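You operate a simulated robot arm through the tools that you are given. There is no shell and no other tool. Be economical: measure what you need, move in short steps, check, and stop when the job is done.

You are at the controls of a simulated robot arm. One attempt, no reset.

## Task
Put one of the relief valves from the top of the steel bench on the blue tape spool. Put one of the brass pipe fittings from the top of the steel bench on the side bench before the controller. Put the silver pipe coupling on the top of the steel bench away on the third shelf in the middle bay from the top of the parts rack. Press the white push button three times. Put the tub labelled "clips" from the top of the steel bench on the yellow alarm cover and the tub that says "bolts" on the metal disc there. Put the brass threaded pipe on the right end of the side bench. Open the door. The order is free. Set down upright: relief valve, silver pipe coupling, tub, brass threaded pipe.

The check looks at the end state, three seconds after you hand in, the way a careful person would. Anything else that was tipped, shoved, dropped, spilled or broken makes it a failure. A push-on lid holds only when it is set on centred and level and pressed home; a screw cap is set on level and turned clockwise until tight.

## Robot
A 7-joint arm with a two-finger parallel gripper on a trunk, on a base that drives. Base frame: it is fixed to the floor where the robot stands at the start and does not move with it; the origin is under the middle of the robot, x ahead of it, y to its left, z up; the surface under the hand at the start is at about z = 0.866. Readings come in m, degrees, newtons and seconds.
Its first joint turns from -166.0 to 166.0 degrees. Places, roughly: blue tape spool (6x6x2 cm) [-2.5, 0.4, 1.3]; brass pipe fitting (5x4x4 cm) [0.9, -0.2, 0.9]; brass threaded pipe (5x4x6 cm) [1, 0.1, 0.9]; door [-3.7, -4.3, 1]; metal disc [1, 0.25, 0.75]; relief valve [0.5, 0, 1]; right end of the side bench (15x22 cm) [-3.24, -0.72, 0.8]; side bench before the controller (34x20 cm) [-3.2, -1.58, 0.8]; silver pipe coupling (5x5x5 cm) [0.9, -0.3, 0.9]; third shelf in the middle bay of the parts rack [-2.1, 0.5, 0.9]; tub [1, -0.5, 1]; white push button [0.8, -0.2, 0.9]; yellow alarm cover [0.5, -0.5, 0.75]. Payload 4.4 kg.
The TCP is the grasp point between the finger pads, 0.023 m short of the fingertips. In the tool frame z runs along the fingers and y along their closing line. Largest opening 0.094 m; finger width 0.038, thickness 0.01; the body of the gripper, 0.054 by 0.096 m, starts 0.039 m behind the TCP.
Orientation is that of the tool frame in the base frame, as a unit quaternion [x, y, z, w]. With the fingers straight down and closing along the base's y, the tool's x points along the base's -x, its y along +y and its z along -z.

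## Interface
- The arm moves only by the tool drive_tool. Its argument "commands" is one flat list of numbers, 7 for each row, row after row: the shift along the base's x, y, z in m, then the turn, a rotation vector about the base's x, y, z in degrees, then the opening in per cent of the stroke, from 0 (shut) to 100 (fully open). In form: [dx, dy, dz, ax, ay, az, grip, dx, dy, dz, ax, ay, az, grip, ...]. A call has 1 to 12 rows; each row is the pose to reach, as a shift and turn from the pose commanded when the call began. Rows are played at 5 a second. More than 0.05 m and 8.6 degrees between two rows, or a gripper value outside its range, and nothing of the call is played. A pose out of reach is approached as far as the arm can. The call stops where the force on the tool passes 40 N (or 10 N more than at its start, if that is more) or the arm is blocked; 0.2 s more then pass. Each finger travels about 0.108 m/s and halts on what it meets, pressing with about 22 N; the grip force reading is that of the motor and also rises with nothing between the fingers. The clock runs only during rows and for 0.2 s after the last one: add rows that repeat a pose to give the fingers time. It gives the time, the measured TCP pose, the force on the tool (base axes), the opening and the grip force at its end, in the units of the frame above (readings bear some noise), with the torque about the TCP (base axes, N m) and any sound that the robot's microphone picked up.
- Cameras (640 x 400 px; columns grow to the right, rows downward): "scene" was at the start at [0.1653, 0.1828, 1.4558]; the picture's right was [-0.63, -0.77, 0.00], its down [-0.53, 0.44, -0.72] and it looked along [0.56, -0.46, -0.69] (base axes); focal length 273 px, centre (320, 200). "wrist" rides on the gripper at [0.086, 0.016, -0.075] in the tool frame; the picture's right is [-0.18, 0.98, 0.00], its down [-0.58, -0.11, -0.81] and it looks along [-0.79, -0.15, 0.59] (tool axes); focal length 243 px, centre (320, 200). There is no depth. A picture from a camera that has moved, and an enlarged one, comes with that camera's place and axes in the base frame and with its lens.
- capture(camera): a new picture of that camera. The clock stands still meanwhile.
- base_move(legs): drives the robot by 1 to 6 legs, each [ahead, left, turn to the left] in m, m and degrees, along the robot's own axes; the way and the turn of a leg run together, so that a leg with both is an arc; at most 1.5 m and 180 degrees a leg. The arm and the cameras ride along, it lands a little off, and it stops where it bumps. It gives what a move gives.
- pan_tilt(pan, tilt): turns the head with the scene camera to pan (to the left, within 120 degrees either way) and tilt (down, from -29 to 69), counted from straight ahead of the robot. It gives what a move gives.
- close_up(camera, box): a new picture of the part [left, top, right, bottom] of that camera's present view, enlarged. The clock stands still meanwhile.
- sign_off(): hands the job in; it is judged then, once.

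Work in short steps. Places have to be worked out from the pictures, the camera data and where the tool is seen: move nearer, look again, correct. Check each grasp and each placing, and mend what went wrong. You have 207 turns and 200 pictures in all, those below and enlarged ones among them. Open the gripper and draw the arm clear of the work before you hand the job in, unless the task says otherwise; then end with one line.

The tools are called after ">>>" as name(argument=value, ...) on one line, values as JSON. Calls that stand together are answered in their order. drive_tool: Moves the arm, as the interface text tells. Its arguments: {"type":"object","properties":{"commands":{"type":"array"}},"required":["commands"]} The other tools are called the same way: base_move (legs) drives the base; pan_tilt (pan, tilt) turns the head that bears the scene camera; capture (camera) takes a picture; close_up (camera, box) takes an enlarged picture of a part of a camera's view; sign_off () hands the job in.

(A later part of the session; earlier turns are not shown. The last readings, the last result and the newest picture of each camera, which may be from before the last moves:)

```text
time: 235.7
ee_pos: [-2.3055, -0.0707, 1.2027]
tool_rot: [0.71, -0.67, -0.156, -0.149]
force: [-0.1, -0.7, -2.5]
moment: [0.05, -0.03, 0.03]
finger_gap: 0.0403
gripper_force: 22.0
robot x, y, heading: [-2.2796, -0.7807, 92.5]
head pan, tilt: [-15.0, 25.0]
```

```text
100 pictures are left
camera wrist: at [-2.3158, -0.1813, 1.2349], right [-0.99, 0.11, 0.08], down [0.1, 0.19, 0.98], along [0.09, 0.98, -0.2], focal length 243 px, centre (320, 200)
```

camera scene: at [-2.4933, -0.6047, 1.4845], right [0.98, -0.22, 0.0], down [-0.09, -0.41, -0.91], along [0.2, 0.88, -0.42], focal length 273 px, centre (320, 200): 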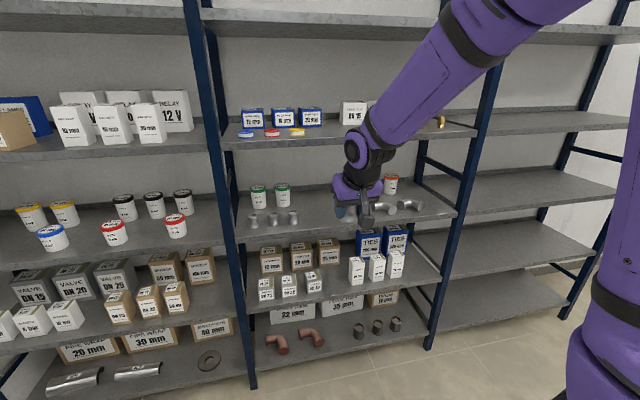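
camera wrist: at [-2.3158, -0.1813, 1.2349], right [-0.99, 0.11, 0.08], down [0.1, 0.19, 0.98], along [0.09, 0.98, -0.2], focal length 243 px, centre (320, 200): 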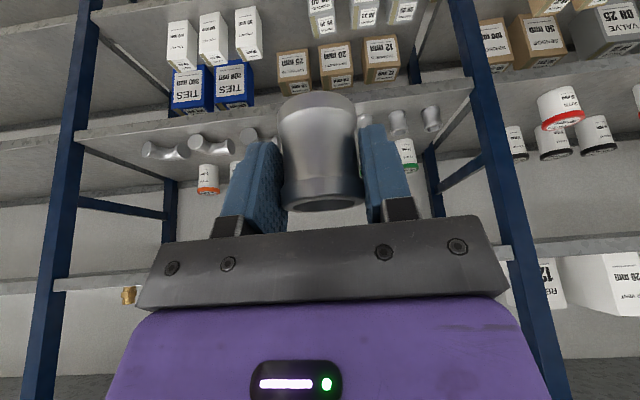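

I enlarge the third shelf region to fix coordinates.

>>> close_up(camera="scene", box=[230, 170, 470, 250])

>>> close_up(camera="wrist", box=[80, 70, 480, 220])

```text
2.67 times, centred on (350, 210) of scene
camera zoom: at [-2.4933, -0.6047, 1.4845], right [0.98, -0.22, 0.0], down [-0.09, -0.41, -0.91], along [0.2, 0.88, -0.42], focal length 729 px, centre (240, 173)
```

zoom: 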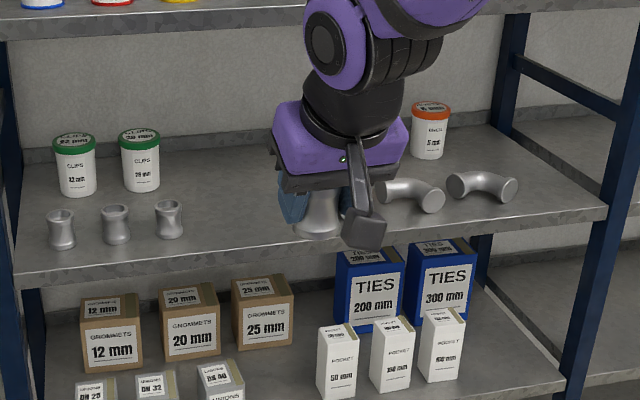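

```text
1.60 times, centred on (280, 145) of wrist
camera zoom: at [-2.3158, -0.1813, 1.2349], right [-0.99, 0.11, 0.08], down [0.1, 0.19, 0.98], along [0.09, 0.98, -0.2], focal length 388 px, centre (384, 288)
```

zoom: 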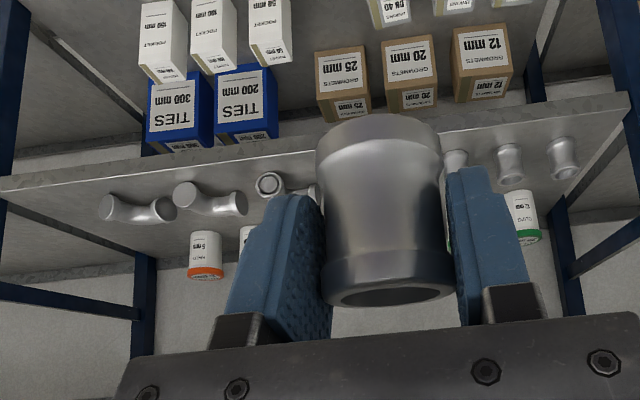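

Couplings on the shelf sit at y≈0.385 on z≈0.922; the free slot is centred at x≈-2.27. I lower the arm in front of the rack to entry height, straighten the heading, and drive in part way.

>>> drive_tool(commands=[0, 0, -0.04, 0, 0, 0, 20, 0, 0, -0.08, 0, 0, 0, 20, 0, 0, -0.12, 0, 0, 0, 20, 0, 0, -0.16, 0, 0, 0, 20, 0, 0, -0.2, 0, 0, 0, 20, 0, 0, -0.222, 0, 0, 0, 20, 0, 0, -0.222, 0, 0, 0, 20])

>>> base_move(legs=[[0, 0, -2.5], [0.3, 0, 0]])

>>> capture(camera="wrist")

>>> capture(camera="scene")

```text
time: 237.3
ee_pos: [-2.3059, -0.0693, 0.98]
tool_rot: [0.71, -0.67, -0.157, -0.149]
force: [0.8, 0.2, -1.8]
moment: [0.0, -0.03, -0.02]
finger_gap: 0.0404
gripper_force: 22.1
robot x, y, heading: [-2.2767, -0.783, 92.4]
head pan, tilt: [-15.0, 25.0]
```

```text
time: 239.7
ee_pos: [-2.2703, 0.2258, 0.9803]
tool_rot: [0.693, -0.688, -0.153, -0.153]
force: [0.4, 0.0, -1.7]
moment: [-0.01, 0.01, 0.03]
finger_gap: 0.0407
gripper_force: 22.1
robot x, y, heading: [-2.2709, -0.4858, 89.5]
head pan, tilt: [-15.0, 25.0]
```

```text
97 pictures are left
camera wrist: at [-2.2858, 0.1158, 1.0127], right [-0.98, 0.16, 0.08], down [0.11, 0.19, 0.98], along [0.14, 0.97, -0.2], focal length 243 px, centre (320, 200)
```

wrist: 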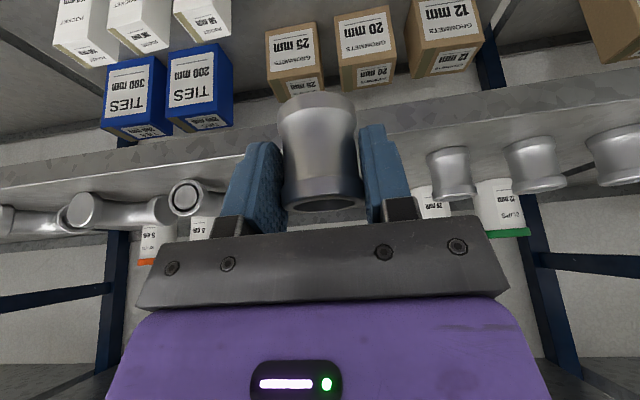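

```text
96 pictures are left
camera scene: at [-2.483, -0.3003, 1.4845], right [0.96, -0.27, 0.0], down [-0.11, -0.41, -0.91], along [0.24, 0.87, -0.42], focal length 273 px, centre (320, 200)
```

scene: 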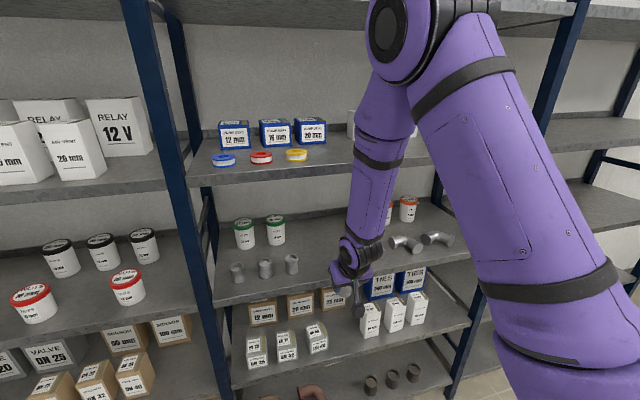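

Entry height gives about 2 cm clearance over the shelf. I reach in to y≈0.385 with the arm.

>>> drive_tool(commands=[0, 0.035, 0, 0, 0, 0, 20, 0, 0.07, 0, 0, 0, 0, 20, 0, 0.105, 0, 0, 0, 0, 20, 0, 0.135, 0, 0, 0, 0, 20, 0, 0.16, 0, 0, 0, 0, 20, 0, 0.16, 0, 0, 0, 0, 20])

>>> capture(camera="wrist")

>>> capture(camera="scene")

```text
time: 241.1
ee_pos: [-2.2722, 0.3883, 0.9794]
tool_rot: [0.693, -0.688, -0.153, -0.153]
force: [0.1, 0.1, -2.2]
moment: [-0.07, 0.01, 0.0]
finger_gap: 0.0402
gripper_force: 22.0
robot x, y, heading: [-2.2788, -0.4925, 89.5]
head pan, tilt: [-15.0, 25.0]
```

```text
95 pictures are left
camera wrist: at [-2.2872, 0.2778, 1.0116], right [-0.98, 0.16, 0.08], down [0.11, 0.19, 0.98], along [0.14, 0.97, -0.2], focal length 243 px, centre (320, 200)
```

wrist: 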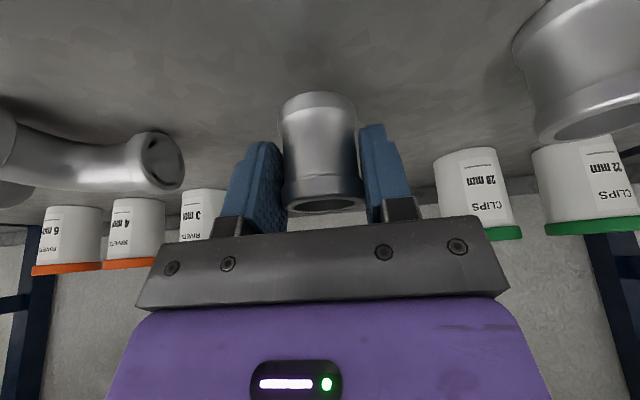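

```text
94 pictures are left
camera scene: at [-2.483, -0.3004, 1.4845], right [0.96, -0.27, 0.0], down [-0.11, -0.41, -0.91], along [0.24, 0.87, -0.42], focal length 273 px, centre (320, 200)
```

scene: 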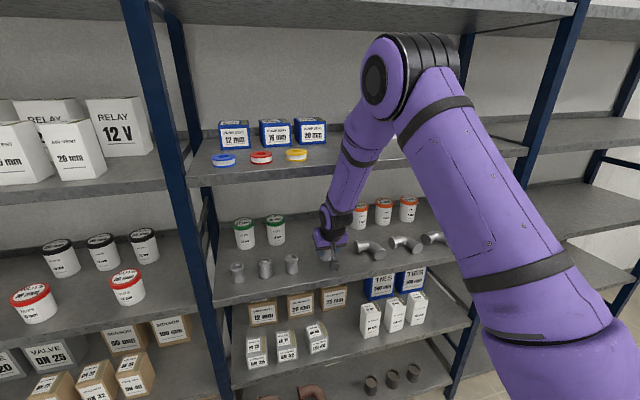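

Well placed between neighbours. I lower gently until contact.

>>> drive_tool(commands=[0, 0, -0.006, 0, 0, 0, 20, 0, 0, -0.012, 0, 0, 0, 20, 0, 0, -0.016, 0, 0, 0, 20])

>>> drive_tool(commands=[0, 0, -0.002, 0, 0, 0, 20, 0, 0, -0.004, 0, 0, 0, 20])

>>> drive_tool(commands=[0, 0, -0.0015, 0, 0, 0, 20, 0, 0, -0.003, 0, 0, 0, 20])

```text
time: 241.9
ee_pos: [-2.2697, 0.3864, 0.9642]
tool_rot: [0.693, -0.688, -0.154, -0.153]
force: [0.3, 0.6, -2.0]
moment: [0.0, -0.02, -0.01]
finger_gap: 0.0406
gripper_force: 21.9
robot x, y, heading: [-2.2761, -0.4874, 89.3]
head pan, tilt: [-15.0, 25.0]
```

```text
time: 242.5
ee_pos: [-2.2695, 0.3858, 0.9609]
tool_rot: [0.694, -0.687, -0.153, -0.153]
force: [0.0, 0.0, -1.4]
moment: [-0.02, 0.02, -0.03]
finger_gap: 0.0404
gripper_force: 22.0
robot x, y, heading: [-2.2736, -0.4893, 89.6]
head pan, tilt: [-15.0, 25.0]
```

```text
time: 243.1
ee_pos: [-2.2699, 0.3856, 0.9596]
tool_rot: [0.693, -0.687, -0.155, -0.155]
force: [3.0, 2.0, 17.4]
moment: [0.05, 0.01, -0.08]
finger_gap: 0.0405
gripper_force: 21.7
robot x, y, heading: [-2.2739, -0.4886, 89.9]
head pan, tilt: [-15.0, 25.0]
```

Seated. I release and withdraw along the tool axis, then straight back.

>>> drive_tool(commands=[0, 0, 0.001, 0, 0, 0, 50, 0, 0, 0.001, 0, 0, 0, 65, 0, 0, 0.001, 0, 0, 0, 68, 0, 0, 0.001, 0, 0, 0, 68, 0, -0.01, 0.02, 0, 0, 0, 68, 0, -0.02, 0.045, 0, 0, 0, 68, 0, -0.05, 0.055, 0, 0, 0, 68, 0, -0.09, 0.055, 0, 0, 0, 68, 0, -0.13, 0.055, 0, 0, 0, 68, 0, -0.17, 0.055, 0, 0, 0, 68, 0, -0.17, 0.055, 0, 0, 0, 68])

>>> base_move(legs=[[-0.28, 0, 0]])

>>> capture(camera="scene")

>>> close_up(camera="scene", box=[230, 170, 470, 260])

```text
time: 245.5
ee_pos: [-2.2693, 0.216, 1.0094]
tool_rot: [0.694, -0.687, -0.153, -0.152]
force: [0.3, 1.2, -0.1]
moment: [-0.02, -0.03, 0.02]
finger_gap: 0.064
gripper_force: 0.0
robot x, y, heading: [-2.275, -0.4913, 89.6]
head pan, tilt: [-15.0, 25.0]
```

```text
time: 247.4
ee_pos: [-2.2725, -0.0671, 1.0077]
tool_rot: [0.695, -0.686, -0.153, -0.153]
force: [0.6, 0.4, 0.1]
moment: [0.01, 0.02, -0.05]
finger_gap: 0.0637
gripper_force: 0.0
robot x, y, heading: [-2.2768, -0.7702, 89.9]
head pan, tilt: [-15.0, 25.0]
```

```text
93 pictures are left
camera scene: at [-2.4849, -0.5836, 1.4846], right [0.96, -0.26, 0.0], down [-0.11, -0.41, -0.91], along [0.24, 0.87, -0.42], focal length 273 px, centre (320, 200)
```

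scene: 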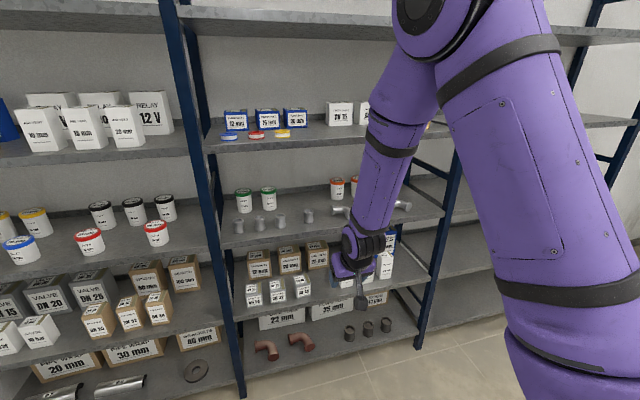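

```text
2.67 times, centred on (350, 215) of scene
camera zoom: at [-2.4849, -0.5836, 1.4846], right [0.96, -0.26, 0.0], down [-0.11, -0.41, -0.91], along [0.24, 0.87, -0.42], focal length 729 px, centre (240, 160)
```

zoom: 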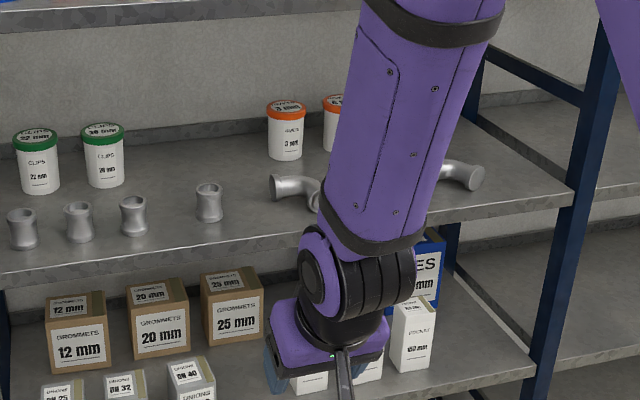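

The coupling stands upright in line with the others. I raise the arm, and drive back toward the steel bench for a relief valve.

>>> drive_tool(commands=[0, -0.0, 0.04, 0, 0, 0, 80, 0, 0, 0.08, 0, 0, 0, 100, 0, 0, 0.12, 0, 0, 0, 100, 0, 0, 0.16, 0, 0, 0, 100, 0, 0, 0.2, 0, 0, 0, 100, 0, 0, 0.22, 0, 0, 0, 100])

>>> base_move(legs=[[0, 0, -90], [0, 0.54, 0], [1.2, 0, 0], [0.8, 0, 0]])

>>> pan_tilt(pan=0, tilt=45)

>>> capture(camera="scene")

>>> capture(camera="wrist")

```text
time: 248.8
ee_pos: [-2.2747, -0.0702, 1.229]
tool_rot: [0.694, -0.686, -0.153, -0.153]
force: [-0.2, -0.1, -0.8]
moment: [-0.01, 0.01, -0.02]
finger_gap: 0.0941
gripper_force: 0.0
robot x, y, heading: [-2.2766, -0.7728, 89.9]
head pan, tilt: [-15.0, 25.0]
```

```text
time: 265.6
ee_pos: [0.4863, -0.2474, 1.2304]
tool_rot: [-0.005, 0.976, 0.0, 0.216]
force: [-0.5, -0.7, 0.0]
moment: [0.02, 0.02, -0.03]
finger_gap: 0.0941
gripper_force: 0.0
robot x, y, heading: [-0.2202, -0.2423, -0.2]
head pan, tilt: [-15.0, 25.0]
```

```text
time: 266.4
ee_pos: [0.4866, -0.2473, 1.2297]
tool_rot: [-0.004, 0.976, 0.001, 0.217]
force: [0.8, 0.8, -0.4]
moment: [0.02, 0.0, -0.02]
finger_gap: 0.0941
gripper_force: 0.1
robot x, y, heading: [-0.2191, -0.2404, -0.3]
head pan, tilt: [0.0, 45.0]
```

```text
91 pictures are left
camera scene: at [-0.0332, -0.0082, 1.454], right [-0.01, -1.0, 0.0], down [-0.71, 0.01, -0.71], along [0.71, -0.01, -0.71], focal length 273 px, centre (320, 200)
```

scene: 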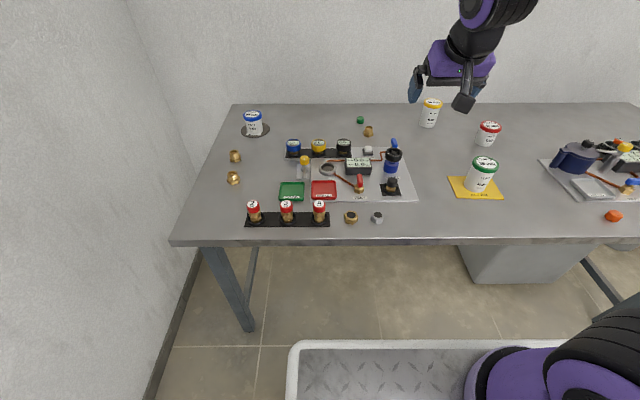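

```text
90 pictures are left
camera wrist: at [0.3758, -0.2309, 1.2622], right [0.16, 0.98, 0.08], down [0.19, -0.11, 0.98], along [0.97, -0.14, -0.2], focal length 243 px, centre (320, 200)
```

wrist: 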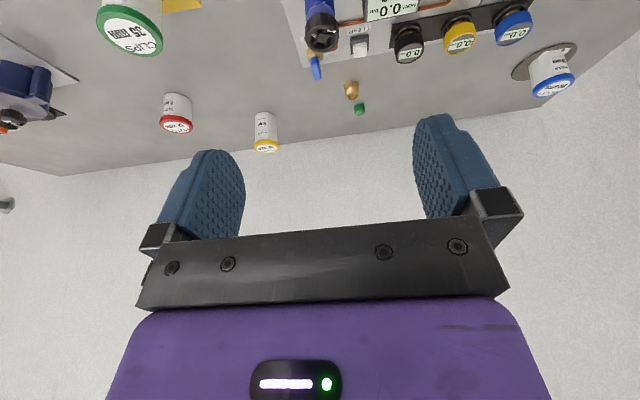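

I enlarge the relief valves.

>>> close_up(camera="scene", box=[235, 190, 395, 240])

>>> close_up(camera="scene", box=[290, 190, 340, 230])

```text
4.00 times, centred on (315, 215) of scene
camera zoom: at [-0.0332, -0.0082, 1.454], right [-0.01, -1.0, 0.0], down [-0.71, 0.01, -0.71], along [0.71, -0.01, -0.71], focal length 1094 px, centre (340, 140)
```

zoom: 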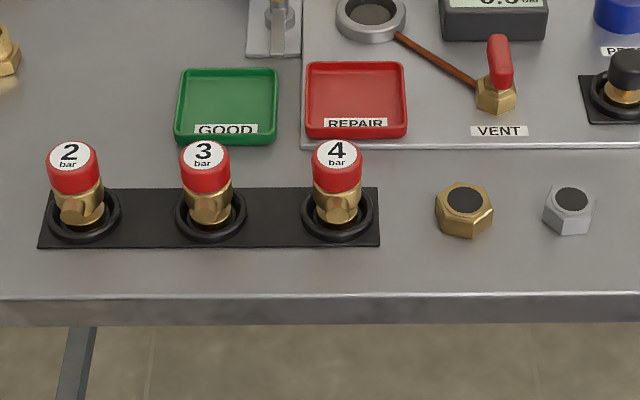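

```text
10.00 times, centred on (315, 210) of scene
camera zoom: at [-0.0332, -0.0082, 1.454], right [-0.01, -1.0, 0.0], down [-0.71, 0.01, -0.71], along [0.71, -0.01, -0.71], focal length 2734 px, centre (370, 100)
```

zoom: 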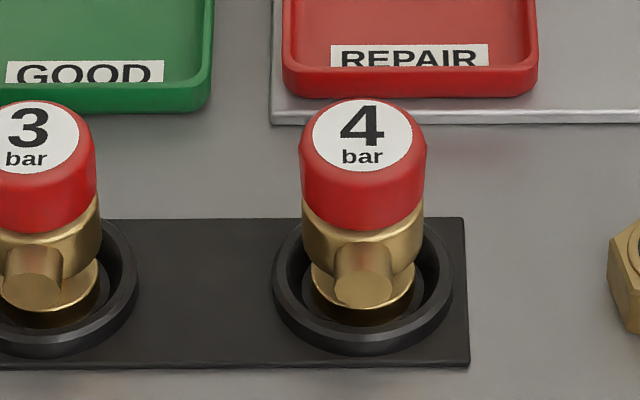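

Valve 4 stands at about (0.471, -0.013), top z≈0.937, loosely in its ring. I move over it with 45° tilt.

>>> drive_tool(commands=[-0.015, 0.04, -0.02, 0, -4, 0, 100, -0.03, 0.08, -0.04, 0, -8, 0, 100, -0.045, 0.12, -0.06, 0, -12, 0, 100, -0.06, 0.16, -0.08, 0, -16, 0, 100, -0.07, 0.2, -0.1, 0, -20, 0, 100, -0.08, 0.234, -0.12, 0, -20, 0, 100, -0.08, 0.234, -0.16, 0, -20, 0, 100, -0.08, 0.234, -0.2, 0, -20, 0, 75, -0.08, 0.234, -0.22, 0, -20, 0, 75])

>>> capture(camera="wrist")

>>> close_up(camera="scene", box=[230, 150, 400, 260])

```text
time: 268.4
ee_pos: [0.4035, -0.0134, 1.0093]
tool_rot: [-0.003, 0.923, -0.001, 0.384]
force: [0.1, -0.3, 1.2]
moment: [0.01, -0.02, 0.02]
finger_gap: 0.0705
gripper_force: 0.1
robot x, y, heading: [-0.2149, -0.2416, -0.3]
head pan, tilt: [0.0, 45.0]
```

```text
87 pictures are left
camera wrist: at [0.2889, 0.003, 1.0011], right [0.12, 0.98, 0.13], down [-0.16, -0.11, 0.98], along [0.98, -0.14, 0.14], focal length 243 px, centre (320, 200)
```

wrist: 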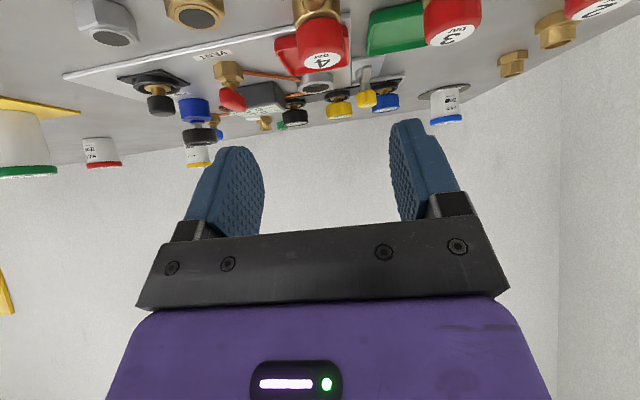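

```text
3.64 times, centred on (315, 205) of scene
camera zoom: at [-0.0337, -0.0082, 1.454], right [-0.01, -1.0, 0.0], down [-0.71, 0.0, -0.71], along [0.71, 0.0, -0.71], focal length 994 px, centre (338, 182)
```

zoom: 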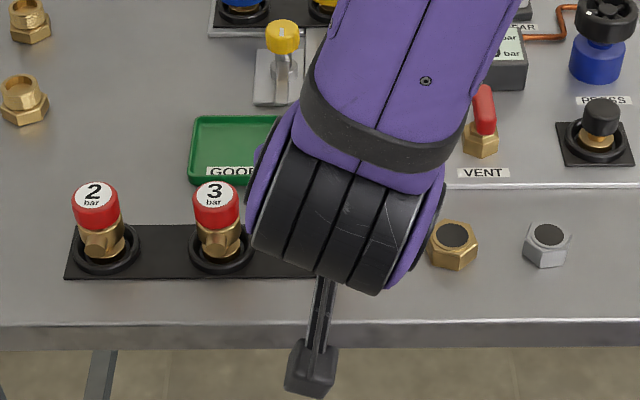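

Valve 4's cap is at about (0.469, -0.009, top 0.93). I advance along the tool axis and close on it.

>>> drive_tool(commands=[0.02, 0.002, -0.03, 0, 0, 0, 75, 0.04, 0.004, -0.06, 0, 0, 0, 75, 0.055, 0.004, -0.08, 0, 0, 0, 75, 0.065, 0.004, -0.096, 0, 0, 0, 75, 0.065, 0.004, -0.096, 0, 0, 0, 75])

>>> capture(camera="wrist")

```text
time: 269.6
ee_pos: [0.4696, -0.0089, 0.913]
tool_rot: [-0.004, 0.924, 0.0, 0.382]
force: [0.0, 0.0, 0.1]
moment: [0.01, 0.01, -0.04]
finger_gap: 0.0705
gripper_force: 0.2
robot x, y, heading: [-0.2182, -0.2437, -0.3]
head pan, tilt: [0.0, 45.0]
```

```text
85 pictures are left
camera wrist: at [0.3545, 0.0066, 0.9062], right [0.12, 0.98, 0.13], down [-0.16, -0.11, 0.98], along [0.98, -0.14, 0.14], focal length 243 px, centre (320, 200)
```

wrist: 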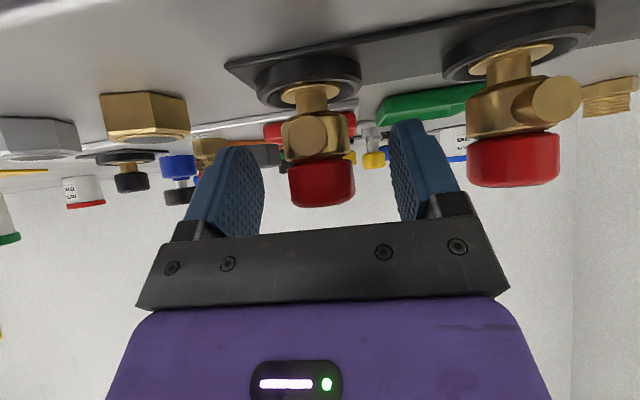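

The cap sits between the pads. I close and lift slightly.

>>> drive_tool(commands=[0, 0, 0, 0, 0, 0, 55, 0, 0, 0, 0, 0, 0, 40, 0, 0, 0, 0, 0, 0, 25, 0, 0, 0, 0, 0, 0, 15, 0, 0, 0, 0, 0, 0, 15])

>>> drive_tool(commands=[0, 0, 0.01, 0, 0, 0, 15, 0, 0, 0.03, 0, 0, 0, 15, 0, 0, 0.06, 0, 0, 0, 15, 0, 0, 0.06, 0, 0, 0, 15])

>>> capture(camera="wrist")

```text
time: 270.8
ee_pos: [0.468, -0.0096, 0.9141]
tool_rot: [-0.005, 0.924, 0.001, 0.383]
force: [0.4, -0.4, 0.2]
moment: [0.0, -0.03, -0.02]
finger_gap: 0.0333
gripper_force: 21.8
robot x, y, heading: [-0.2166, -0.243, -0.4]
head pan, tilt: [0.0, 45.0]
```

```text
time: 271.8
ee_pos: [0.4705, -0.0073, 0.9729]
tool_rot: [-0.004, 0.924, -0.001, 0.383]
force: [0.1, 0.0, -2.6]
moment: [0.02, 0.01, -0.01]
finger_gap: 0.033
gripper_force: 21.9
robot x, y, heading: [-0.2181, -0.2457, -0.2]
head pan, tilt: [0.0, 45.0]
```

```text
84 pictures are left
camera wrist: at [0.356, 0.008, 0.9652], right [0.12, 0.98, 0.13], down [-0.16, -0.11, 0.98], along [0.98, -0.14, 0.14], focal length 243 px, centre (320, 200)
```

wrist: 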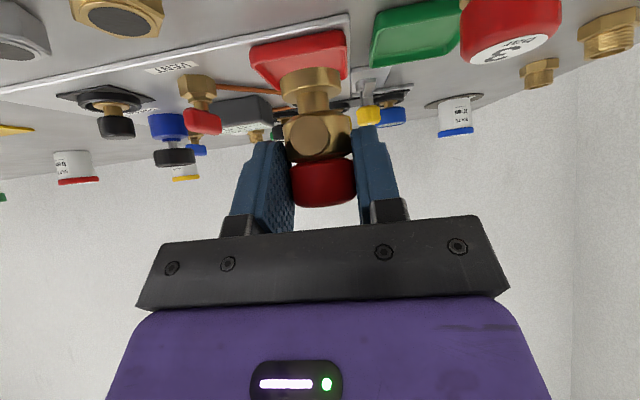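

The valve is out of its ring. I raise it and centre the arm for travel.

>>> drive_tool(commands=[0, 0, 0.04, 0, 0, 0, 15, 0, 0, 0.08, 0, 0, 0, 15, 0, 0, 0.12, 0, 0, 0, 15, 0, 0, 0.16, 0, 0, 0, 15, 0, -0.03, 0.19, 0, 0, 0, 15, 0, -0.07, 0.21, 0, 0, 0, 15, 0, -0.11, 0.22, 0, 0, 0, 15, 0, -0.15, 0.22, 0, 0, 0, 15, 0, -0.19, 0.22, 0, 0, 0, 15, 0, -0.23, 0.22, 0, 0, 0, 15, 0, -0.23, 0.22, 0, 0, 0, 15])

>>> base_move(legs=[[-1.2, 0, 0], [-1.11, 0, 0], [0, -0.55, 0], [0, 0, 90]])

>>> pan_tilt(pan=-10, tilt=15)

>>> capture(camera="scene")

>>> capture(camera="wrist")

```text
time: 274.2
ee_pos: [0.4737, -0.2378, 1.1917]
tool_rot: [-0.004, 0.924, -0.001, 0.383]
force: [0.5, -0.6, -2.5]
moment: [0.02, -0.04, 0.02]
finger_gap: 0.0329
gripper_force: 21.9
robot x, y, heading: [-0.2171, -0.2451, -0.5]
head pan, tilt: [0.0, 45.0]
```

```text
time: 292.1
ee_pos: [-2.5232, -0.0122, 1.1928]
tool_rot: [-0.653, 0.653, 0.269, 0.272]
force: [0.2, -0.2, -2.1]
moment: [-0.03, -0.01, 0.02]
finger_gap: 0.033
gripper_force: 21.9
robot x, y, heading: [-2.5243, -0.7063, 88.7]
head pan, tilt: [0.0, 45.0]
```

```text
time: 293.1
ee_pos: [-2.5246, -0.0114, 1.1922]
tool_rot: [0.653, -0.653, -0.269, -0.273]
force: [0.0, 0.4, -2.3]
moment: [-0.04, 0.01, 0.03]
finger_gap: 0.0332
gripper_force: 22.5
robot x, y, heading: [-2.5267, -0.7051, 89.2]
head pan, tilt: [-10.0, 15.0]
```

```text
83 pictures are left
camera scene: at [-2.7394, -0.5082, 1.5007], right [0.98, -0.19, 0.0], down [-0.05, -0.26, -0.97], along [0.18, 0.95, -0.26], focal length 273 px, centre (320, 200)
```

scene: 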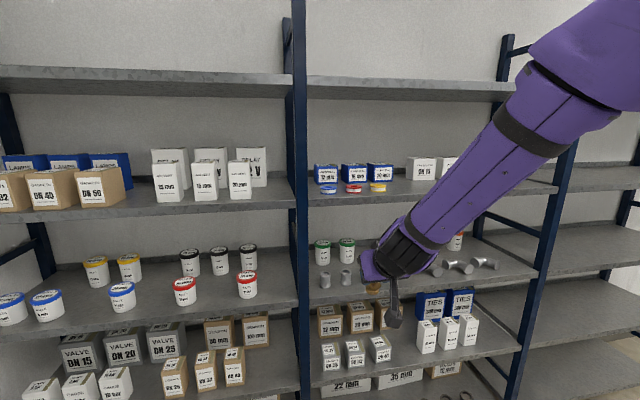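

```text
82 pictures are left
camera wrist: at [-2.5399, -0.1255, 1.1858], right [-0.98, 0.13, 0.13], down [0.1, -0.16, 0.98], along [0.15, 0.98, 0.14], focal length 243 px, centre (320, 200)
```

wrist: 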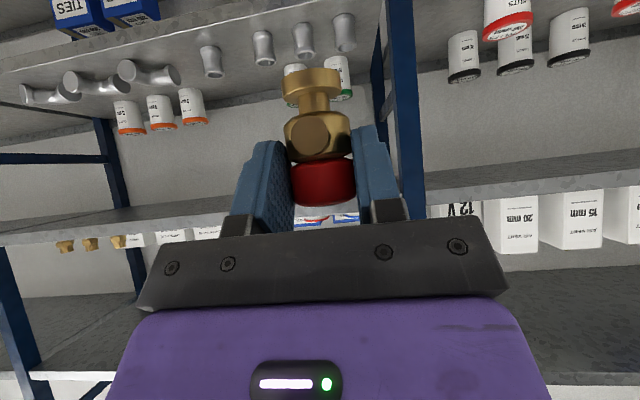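

I enlarge the blue spool.

>>> close_up(camera="scene", box=[300, 150, 400, 210])

```text
6.40 times, centred on (350, 180) of scene
camera zoom: at [-2.7394, -0.5082, 1.5007], right [0.98, -0.19, 0.0], down [-0.05, -0.26, -0.97], along [0.18, 0.95, -0.26], focal length 1750 px, centre (128, 328)
```

zoom: 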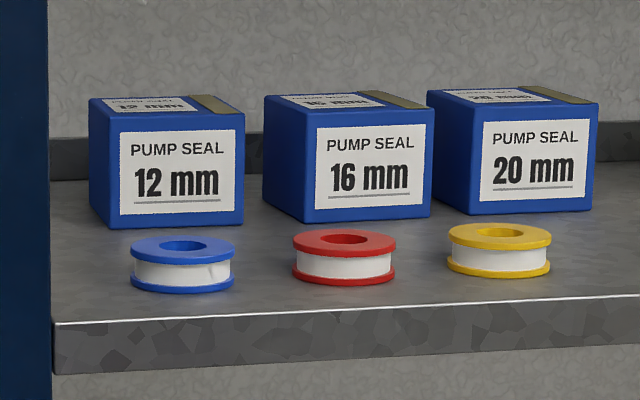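

The spool centre is about (-2.535, 0.397), its top at z≈1.298, with a 24 mm hole; I will set the valve base slightly toward the front so it rests on the flange. I raise the arm in front of the rack, then drive in.

>>> drive_tool(commands=[0, 0, 0.04, 0, 0, 0, 15, 0, 0, 0.08, 0, 0, 0, 15, 0, 0, 0.12, 0, 0, 0, 15, 0, 0, 0.16, 0, 0, 0, 15, 0, 0, 0.178, 0, 0, 0, 15, 0, 0, 0.178, 0, 0, 0, 15])

>>> base_move(legs=[[0.28, 0, 0]])

>>> capture(camera="wrist")

>>> capture(camera="scene")

```text
time: 294.4
ee_pos: [-2.5249, -0.0114, 1.3695]
tool_rot: [-0.653, 0.653, 0.269, 0.273]
force: [0.1, 0.4, -1.2]
moment: [-0.02, -0.01, 0.03]
finger_gap: 0.0331
gripper_force: 21.6
robot x, y, heading: [-2.5267, -0.6982, 89.1]
head pan, tilt: [-10.0, 15.0]
```

```text
time: 296.4
ee_pos: [-2.5126, 0.268, 1.3695]
tool_rot: [-0.65, 0.656, 0.268, 0.273]
force: [0.5, 0.7, -1.6]
moment: [-0.02, 0.01, 0.01]
finger_gap: 0.033
gripper_force: 21.9
robot x, y, heading: [-2.5189, -0.42, 88.7]
head pan, tilt: [-10.0, 15.0]
```

```text
80 pictures are left
camera wrist: at [-2.5319, 0.1553, 1.3622], right [-0.98, 0.14, 0.13], down [0.1, -0.16, 0.98], along [0.16, 0.98, 0.14], focal length 243 px, centre (320, 200)
```

wrist: 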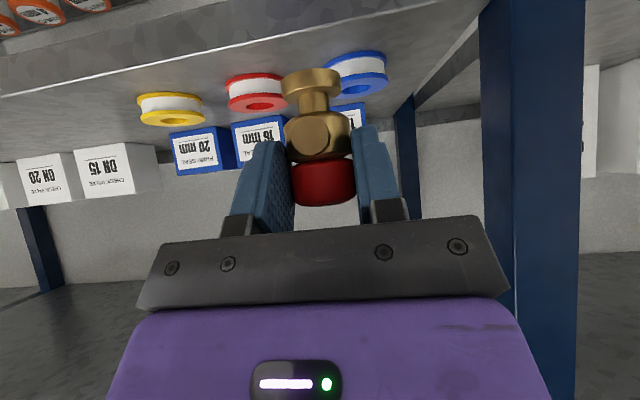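

```text
79 pictures are left
camera scene: at [-2.7327, -0.2273, 1.5008], right [0.98, -0.2, 0.0], down [-0.05, -0.25, -0.97], along [0.19, 0.95, -0.26], focal length 273 px, centre (320, 200)
```

scene: 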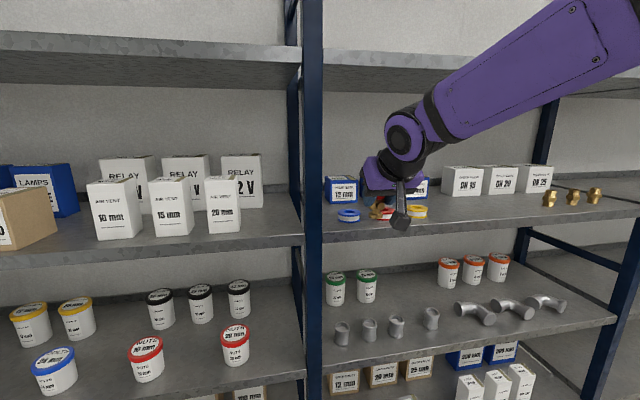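

The wrist view agrees (spool centre ≈(-2.540, 0.394)); the post's inner face is at x≈-2.62, leaving room. I reach in above the spool.

>>> drive_tool(commands=[-0.01, 0.03, 0, 0, 0, 0, 15, -0.02, 0.06, 0, 0, 0, 0, 15, -0.02, 0.09, 0, 0, 0, 0, 15, -0.02, 0.117, 0, 0, 0, 0, 15, -0.02, 0.117, 0, 0, 0, 0, 15])

>>> capture(camera="wrist")

>>> close_up(camera="scene", box=[310, 140, 470, 240])

```text
time: 297.6
ee_pos: [-2.5344, 0.3845, 1.3716]
tool_rot: [-0.652, 0.655, 0.269, 0.272]
force: [-0.2, 0.0, -1.9]
moment: [-0.01, 0.0, -0.04]
finger_gap: 0.0332
gripper_force: 22.1
robot x, y, heading: [-2.5159, -0.425, 89.0]
head pan, tilt: [-10.0, 15.0]
```

```text
78 pictures are left
camera wrist: at [-2.5524, 0.2706, 1.3625], right [-0.98, 0.14, 0.13], down [0.1, -0.16, 0.98], along [0.16, 0.98, 0.14], focal length 243 px, centre (320, 200)
```

wrist: 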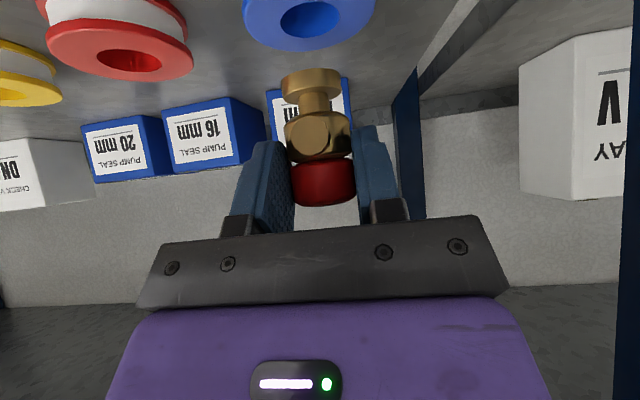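

```text
4.00 times, centred on (390, 190) of scene
camera zoom: at [-2.7327, -0.2274, 1.5008], right [0.98, -0.2, 0.0], down [-0.05, -0.25, -0.97], along [0.19, 0.95, -0.26], focal length 1094 px, centre (40, 240)
```

zoom: 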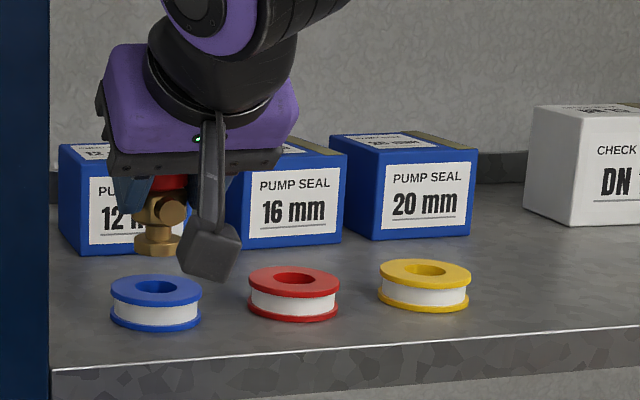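

The valve is just above the spool. I shift it a few millimetres forward off the hole and lower to near contact.

>>> drive_tool(commands=[0.003, -0.006, 0, 0, 0, 0, 15, 0.003, -0.006, -0.01, 0, 0, 0, 15, 0.003, -0.006, -0.018, 0, 0, 0, 15, 0.003, -0.006, -0.022, 0, 0, 0, 15])

>>> drive_tool(commands=[0, 0, -0.002, 0, 0, 0, 15, 0, 0, -0.004, 0, 0, 0, 15])

>>> close_up(camera="scene", box=[310, 150, 410, 240])

```text
time: 298.6
ee_pos: [-2.5322, 0.3789, 1.3509]
tool_rot: [-0.651, 0.655, 0.27, 0.274]
force: [-0.1, 1.5, 12.0]
moment: [0.19, 0.04, 0.02]
finger_gap: 0.0334
gripper_force: 21.9
robot x, y, heading: [-2.5202, -0.4251, 88.9]
head pan, tilt: [-10.0, 15.0]
```

```text
time: 299.2
ee_pos: [-2.5313, 0.38, 1.3458]
tool_rot: [-0.651, 0.655, 0.269, 0.274]
force: [0.3, -1.0, 17.2]
moment: [0.23, 0.05, 0.01]
finger_gap: 0.0333
gripper_force: 21.8
robot x, y, heading: [-2.5174, -0.4236, 88.9]
head pan, tilt: [-10.0, 15.0]
```

```text
4.44 times, centred on (360, 195) of scene
camera zoom: at [-2.7326, -0.228, 1.5009], right [0.98, -0.2, 0.0], down [-0.05, -0.25, -0.97], along [0.19, 0.95, -0.26], focal length 1215 px, centre (142, 222)
```

zoom: 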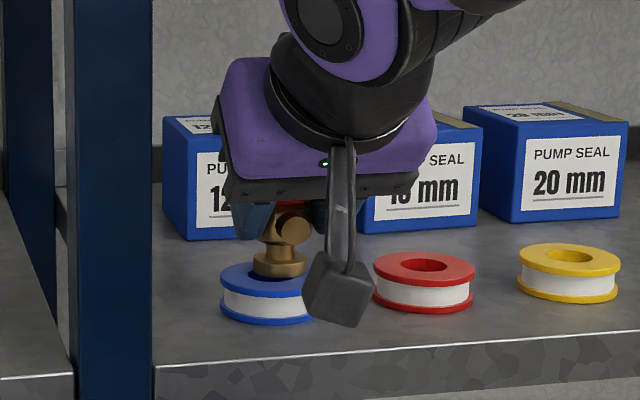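

The valve base rests on the spool, offset about 1 cm from centre and well supported. I ease off and open slowly.

>>> drive_tool(commands=[0, 0, 0.002, 0, 0, 0, 30, 0, 0, 0.002, 0, 0, 0, 40, 0, 0, 0.002, 0, 0, 0, 46, 0, 0, 0.002, 0, 0, 0, 52, 0, 0, 0.002, 0, 0, 0, 58, 0, 0, 0.002, 0, 0, 0, 58])

>>> capture(camera="wrist")

>>> close_up(camera="scene", box=[310, 150, 410, 240])

```text
time: 300.6
ee_pos: [-2.533, 0.3806, 1.3465]
tool_rot: [-0.651, 0.655, 0.269, 0.272]
force: [-0.3, -0.2, 0.5]
moment: [-0.01, 0.02, 0.0]
finger_gap: 0.0547
gripper_force: 0.1
robot x, y, heading: [-2.5211, -0.4248, 88.6]
head pan, tilt: [-10.0, 15.0]
```

```text
75 pictures are left
camera wrist: at [-2.5494, 0.2663, 1.3393], right [-0.98, 0.14, 0.13], down [0.1, -0.16, 0.98], along [0.16, 0.98, 0.14], focal length 243 px, centre (320, 200)
```

wrist: 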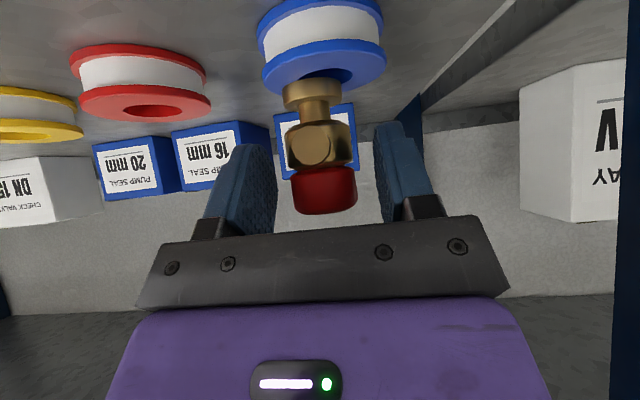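

```text
4.44 times, centred on (360, 195) of scene
camera zoom: at [-2.7327, -0.2273, 1.5008], right [0.98, -0.2, 0.0], down [-0.05, -0.25, -0.97], along [0.19, 0.95, -0.26], focal length 1215 px, centre (142, 222)
```

zoom: 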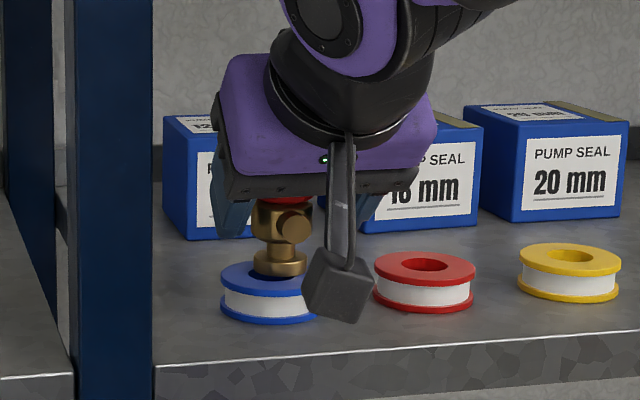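

The valve stands upright on the spool, free between the open fingers. I withdraw along the tool axis and back out.

>>> drive_tool(commands=[0, -0.01, 0.01, 0, 0, 0, 58, 0, -0.025, 0.025, 0, 0, 0, 58, 0, -0.045, 0.045, 0, 0, 0, 58, 0, -0.07, 0.06, 0, 0, 0, 58, 0, -0.1, 0.06, 0, 0, 0, 58, 0, -0.13, 0.06, 0, 0, 0, 58, 0, -0.13, 0.06, 0, 0, 0, 58])

>>> base_move(legs=[[-0.3, 0, 0]])

>>> capture(camera="scene")

>>> close_up(camera="scene", box=[300, 140, 400, 210])

```text
time: 302.2
ee_pos: [-2.532, 0.2498, 1.405]
tool_rot: [-0.651, 0.655, 0.268, 0.274]
force: [0.6, -0.1, 0.0]
moment: [-0.01, 0.0, 0.01]
finger_gap: 0.0546
gripper_force: 0.0
robot x, y, heading: [-2.5169, -0.4246, 88.7]
head pan, tilt: [-10.0, 15.0]
```

```text
time: 304.3
ee_pos: [-2.5419, -0.0595, 1.4057]
tool_rot: [0.654, -0.653, -0.269, -0.271]
force: [0.2, -0.6, 0.5]
moment: [0.01, 0.03, 0.02]
finger_gap: 0.0546
gripper_force: 0.0
robot x, y, heading: [-2.5239, -0.7324, 89.1]
head pan, tilt: [-10.0, 15.0]
```

```text
73 pictures are left
camera scene: at [-2.74, -0.5375, 1.5008], right [0.98, -0.19, 0.0], down [-0.05, -0.25, -0.97], along [0.18, 0.95, -0.26], focal length 273 px, centre (320, 200)
```

scene: 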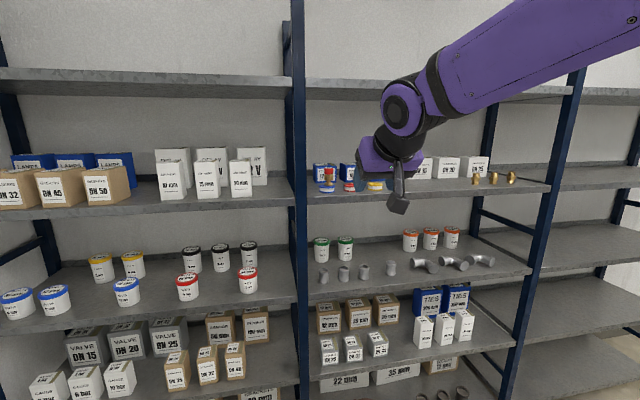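

```text
5.71 times, centred on (350, 175) of scene
camera zoom: at [-2.74, -0.5375, 1.5008], right [0.98, -0.19, 0.0], down [-0.05, -0.25, -0.97], along [0.18, 0.95, -0.26], focal length 1562 px, centre (149, 343)
```

zoom: 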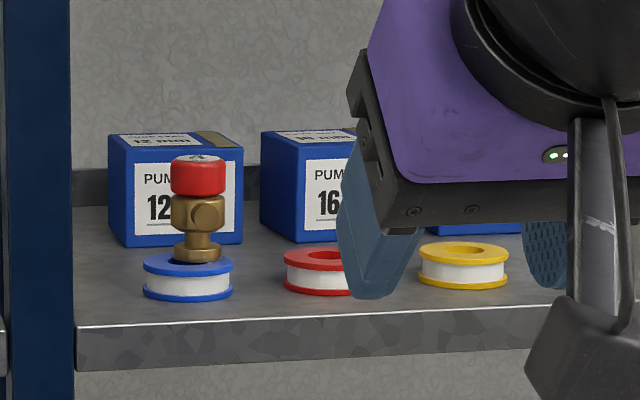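

The valve stands upright on the blue spool. I bring the tool back to straight down at travel height.

>>> drive_tool(commands=[0, 0, -0.03, -7.5, 0, 0, 80, 0, 0, -0.06, -15, 0, 0, 100, 0, 0, -0.09, -22.5, 0, 0, 100, 0, 0, -0.12, -30, 0, 0, 100, 0, 0, -0.15, -37.5, 0, 0, 100, 0, 0, -0.18, -45, 0, 0, 100, 0, 0, -0.2, -45, 0, 0, 100, 0, 0, -0.2, -45, 0, 0, 100])

>>> base_move(legs=[[0, 0, -89], [0, 0.5, 0], [1.3, 0, 0], [1.15, 0, 0]])

>>> pan_tilt(pan=0, tilt=45)

>>> capture(camera="scene")

>>> capture(camera="wrist")

```text
time: 306.1
ee_pos: [-2.5414, -0.0605, 1.204]
tool_rot: [0.708, -0.706, 0.001, -0.001]
force: [0.1, -0.7, 0.2]
moment: [-0.02, -0.01, 0.03]
finger_gap: 0.094
gripper_force: 0.0
robot x, y, heading: [-2.5247, -0.7314, 89.0]
head pan, tilt: [-10.0, 15.0]
```

```text
time: 324.4
ee_pos: [0.5983, -0.3378, 1.2043]
tool_rot: [0.019, 1.0, -0.001, 0.0]
force: [0.1, -0.9, 0.0]
moment: [-0.01, 0.0, 0.03]
finger_gap: 0.0939
gripper_force: 0.1
robot x, y, heading: [-0.0715, -0.3226, -3.3]
head pan, tilt: [-10.0, 15.0]
```

```text
time: 325.4
ee_pos: [0.5989, -0.3373, 1.2065]
tool_rot: [0.02, 1.0, -0.002, 0.001]
force: [0.3, -0.1, -0.6]
moment: [-0.01, 0.02, -0.03]
finger_gap: 0.0938
gripper_force: 0.0
robot x, y, heading: [-0.0726, -0.3222, -3.6]
head pan, tilt: [0.0, 45.0]
```

```text
71 pictures are left
camera scene: at [0.1222, -0.0998, 1.454], right [-0.06, -1.0, 0.0], down [-0.71, 0.04, -0.71], along [0.71, -0.04, -0.71], focal length 273 px, centre (320, 200)
```

scene: 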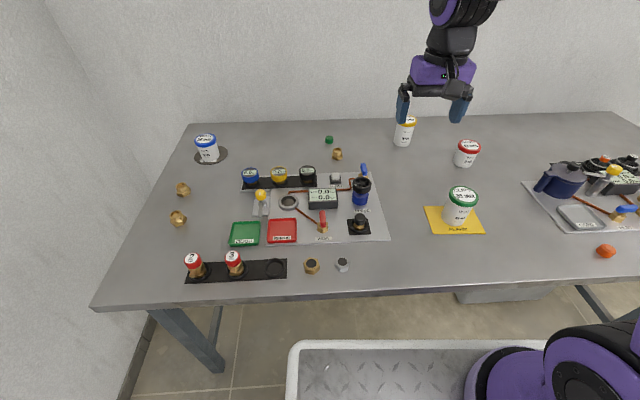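

```text
70 pictures are left
camera wrist: at [0.5126, -0.3171, 1.2799], right [0.22, 0.97, 0.0], down [0.58, -0.13, 0.81], along [0.79, -0.18, -0.59], focal length 243 px, centre (320, 200)
```

wrist: 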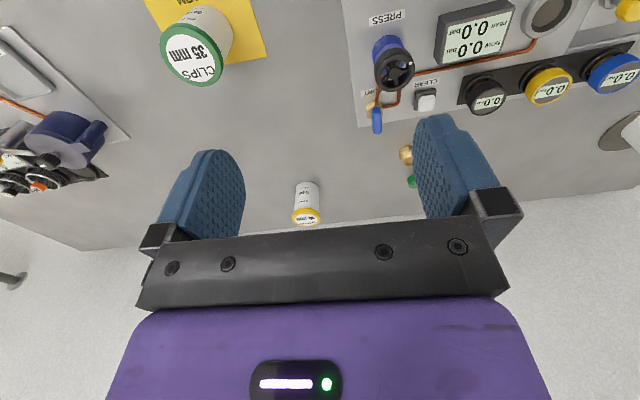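

The fitting is at about (0.92, -0.209). I move over toward it and look closely.

>>> drive_tool(commands=[0.035, 0.022, -0.01, 0, 0, 0, 100, 0.07, 0.044, -0.02, 0, 0, 0, 100, 0.105, 0.066, -0.04, 0, 0, 0, 100, 0.14, 0.088, -0.06, 0, 0, 0, 100, 0.175, 0.11, -0.08, 0, 0, 0, 100, 0.21, 0.13, -0.1, 0, 0, 0, 100, 0.22, 0.13, -0.12, 0, 0, 0, 100])

>>> capture(camera="wrist")

>>> close_up(camera="scene", box=[150, 140, 240, 240])

```text
time: 326.9
ee_pos: [0.8172, -0.2083, 1.0862]
tool_rot: [0.021, 1.0, -0.002, 0.001]
force: [-0.6, -0.4, 0.6]
moment: [-0.03, -0.03, 0.01]
finger_gap: 0.0943
gripper_force: 0.1
robot x, y, heading: [-0.073, -0.3246, -3.2]
head pan, tilt: [0.0, 45.0]
```

```text
69 pictures are left
camera wrist: at [0.7307, -0.187, 1.1612], right [0.22, 0.97, 0.0], down [0.58, -0.13, 0.81], along [0.79, -0.18, -0.59], focal length 243 px, centre (320, 200)
```

wrist: 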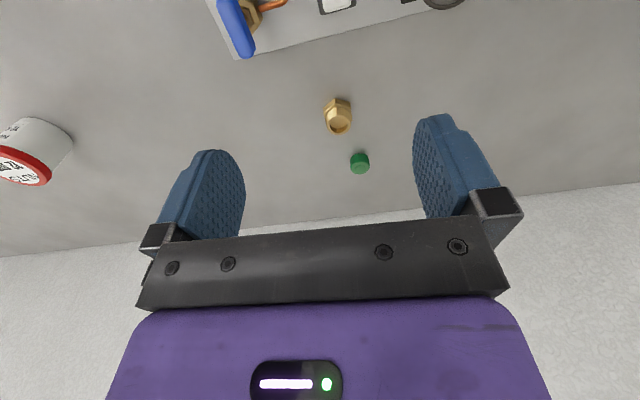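

```text
4.00 times, centred on (195, 190) of scene
camera zoom: at [0.1218, -0.0998, 1.454], right [-0.06, -1.0, 0.0], down [-0.71, 0.04, -0.71], along [0.71, -0.04, -0.71], focal length 1094 px, centre (820, 240)
```

zoom: 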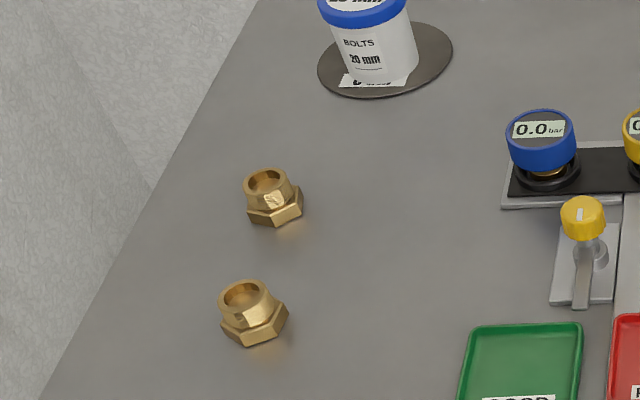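

The fitting centre is about (0.929, -0.208), slightly far; I nudge the base 6 cm ahead and move above it.

>>> base_move(legs=[[0.06, 0, 3.3]])

>>> capture(camera="wrist")

```text
time: 327.9
ee_pos: [0.8686, -0.1574, 1.0853]
tool_rot: [-0.009, 1.0, -0.002, 0.0]
force: [0.6, 0.5, -0.7]
moment: [0.0, -0.03, 0.0]
finger_gap: 0.0939
gripper_force: 0.0
robot x, y, heading: [-0.012, -0.324, -0.1]
head pan, tilt: [0.0, 45.0]
```

```text
67 pictures are left
camera wrist: at [0.7824, -0.1421, 1.1612], right [0.17, 0.99, 0.0], down [0.58, -0.1, 0.81], along [0.8, -0.14, -0.59], focal length 243 px, centre (320, 200)
```

wrist: 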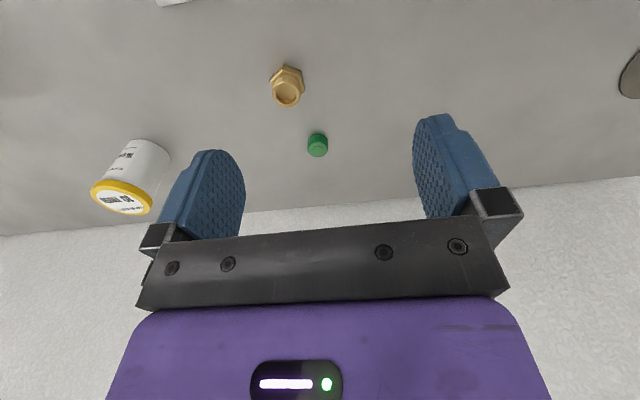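

I go above the fitting at (0.926, -0.206) and look at its hex orientation.

>>> drive_tool(commands=[0.02, -0.02, -0.02, 0, 0, 0, 100, 0.04, -0.04, -0.04, 0, 0, 0, 100, 0.057, -0.049, -0.07, 0, 0, 0, 100, 0.057, -0.049, -0.105, 0, 0, 0, 100, 0.057, -0.049, -0.105, 0, 0, 0, 100])

>>> capture(camera="wrist")

```text
time: 329.1
ee_pos: [0.9259, -0.2059, 0.9793]
tool_rot: [-0.009, 1.0, -0.002, 0.002]
force: [-0.5, -0.2, 0.7]
moment: [0.01, 0.02, 0.0]
finger_gap: 0.0939
gripper_force: 0.0
robot x, y, heading: [-0.0105, -0.326, -0.0]
head pan, tilt: [0.0, 45.0]
```

```text
66 pictures are left
camera wrist: at [0.8386, -0.1915, 1.0547], right [0.17, 0.99, 0.0], down [0.58, -0.1, 0.81], along [0.8, -0.14, -0.59], focal length 243 px, centre (320, 200)
```

wrist: 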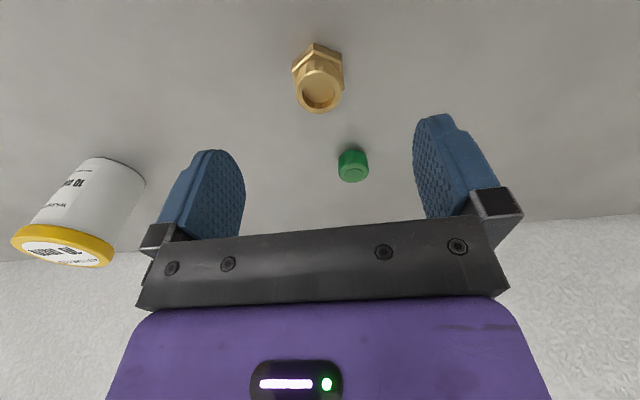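

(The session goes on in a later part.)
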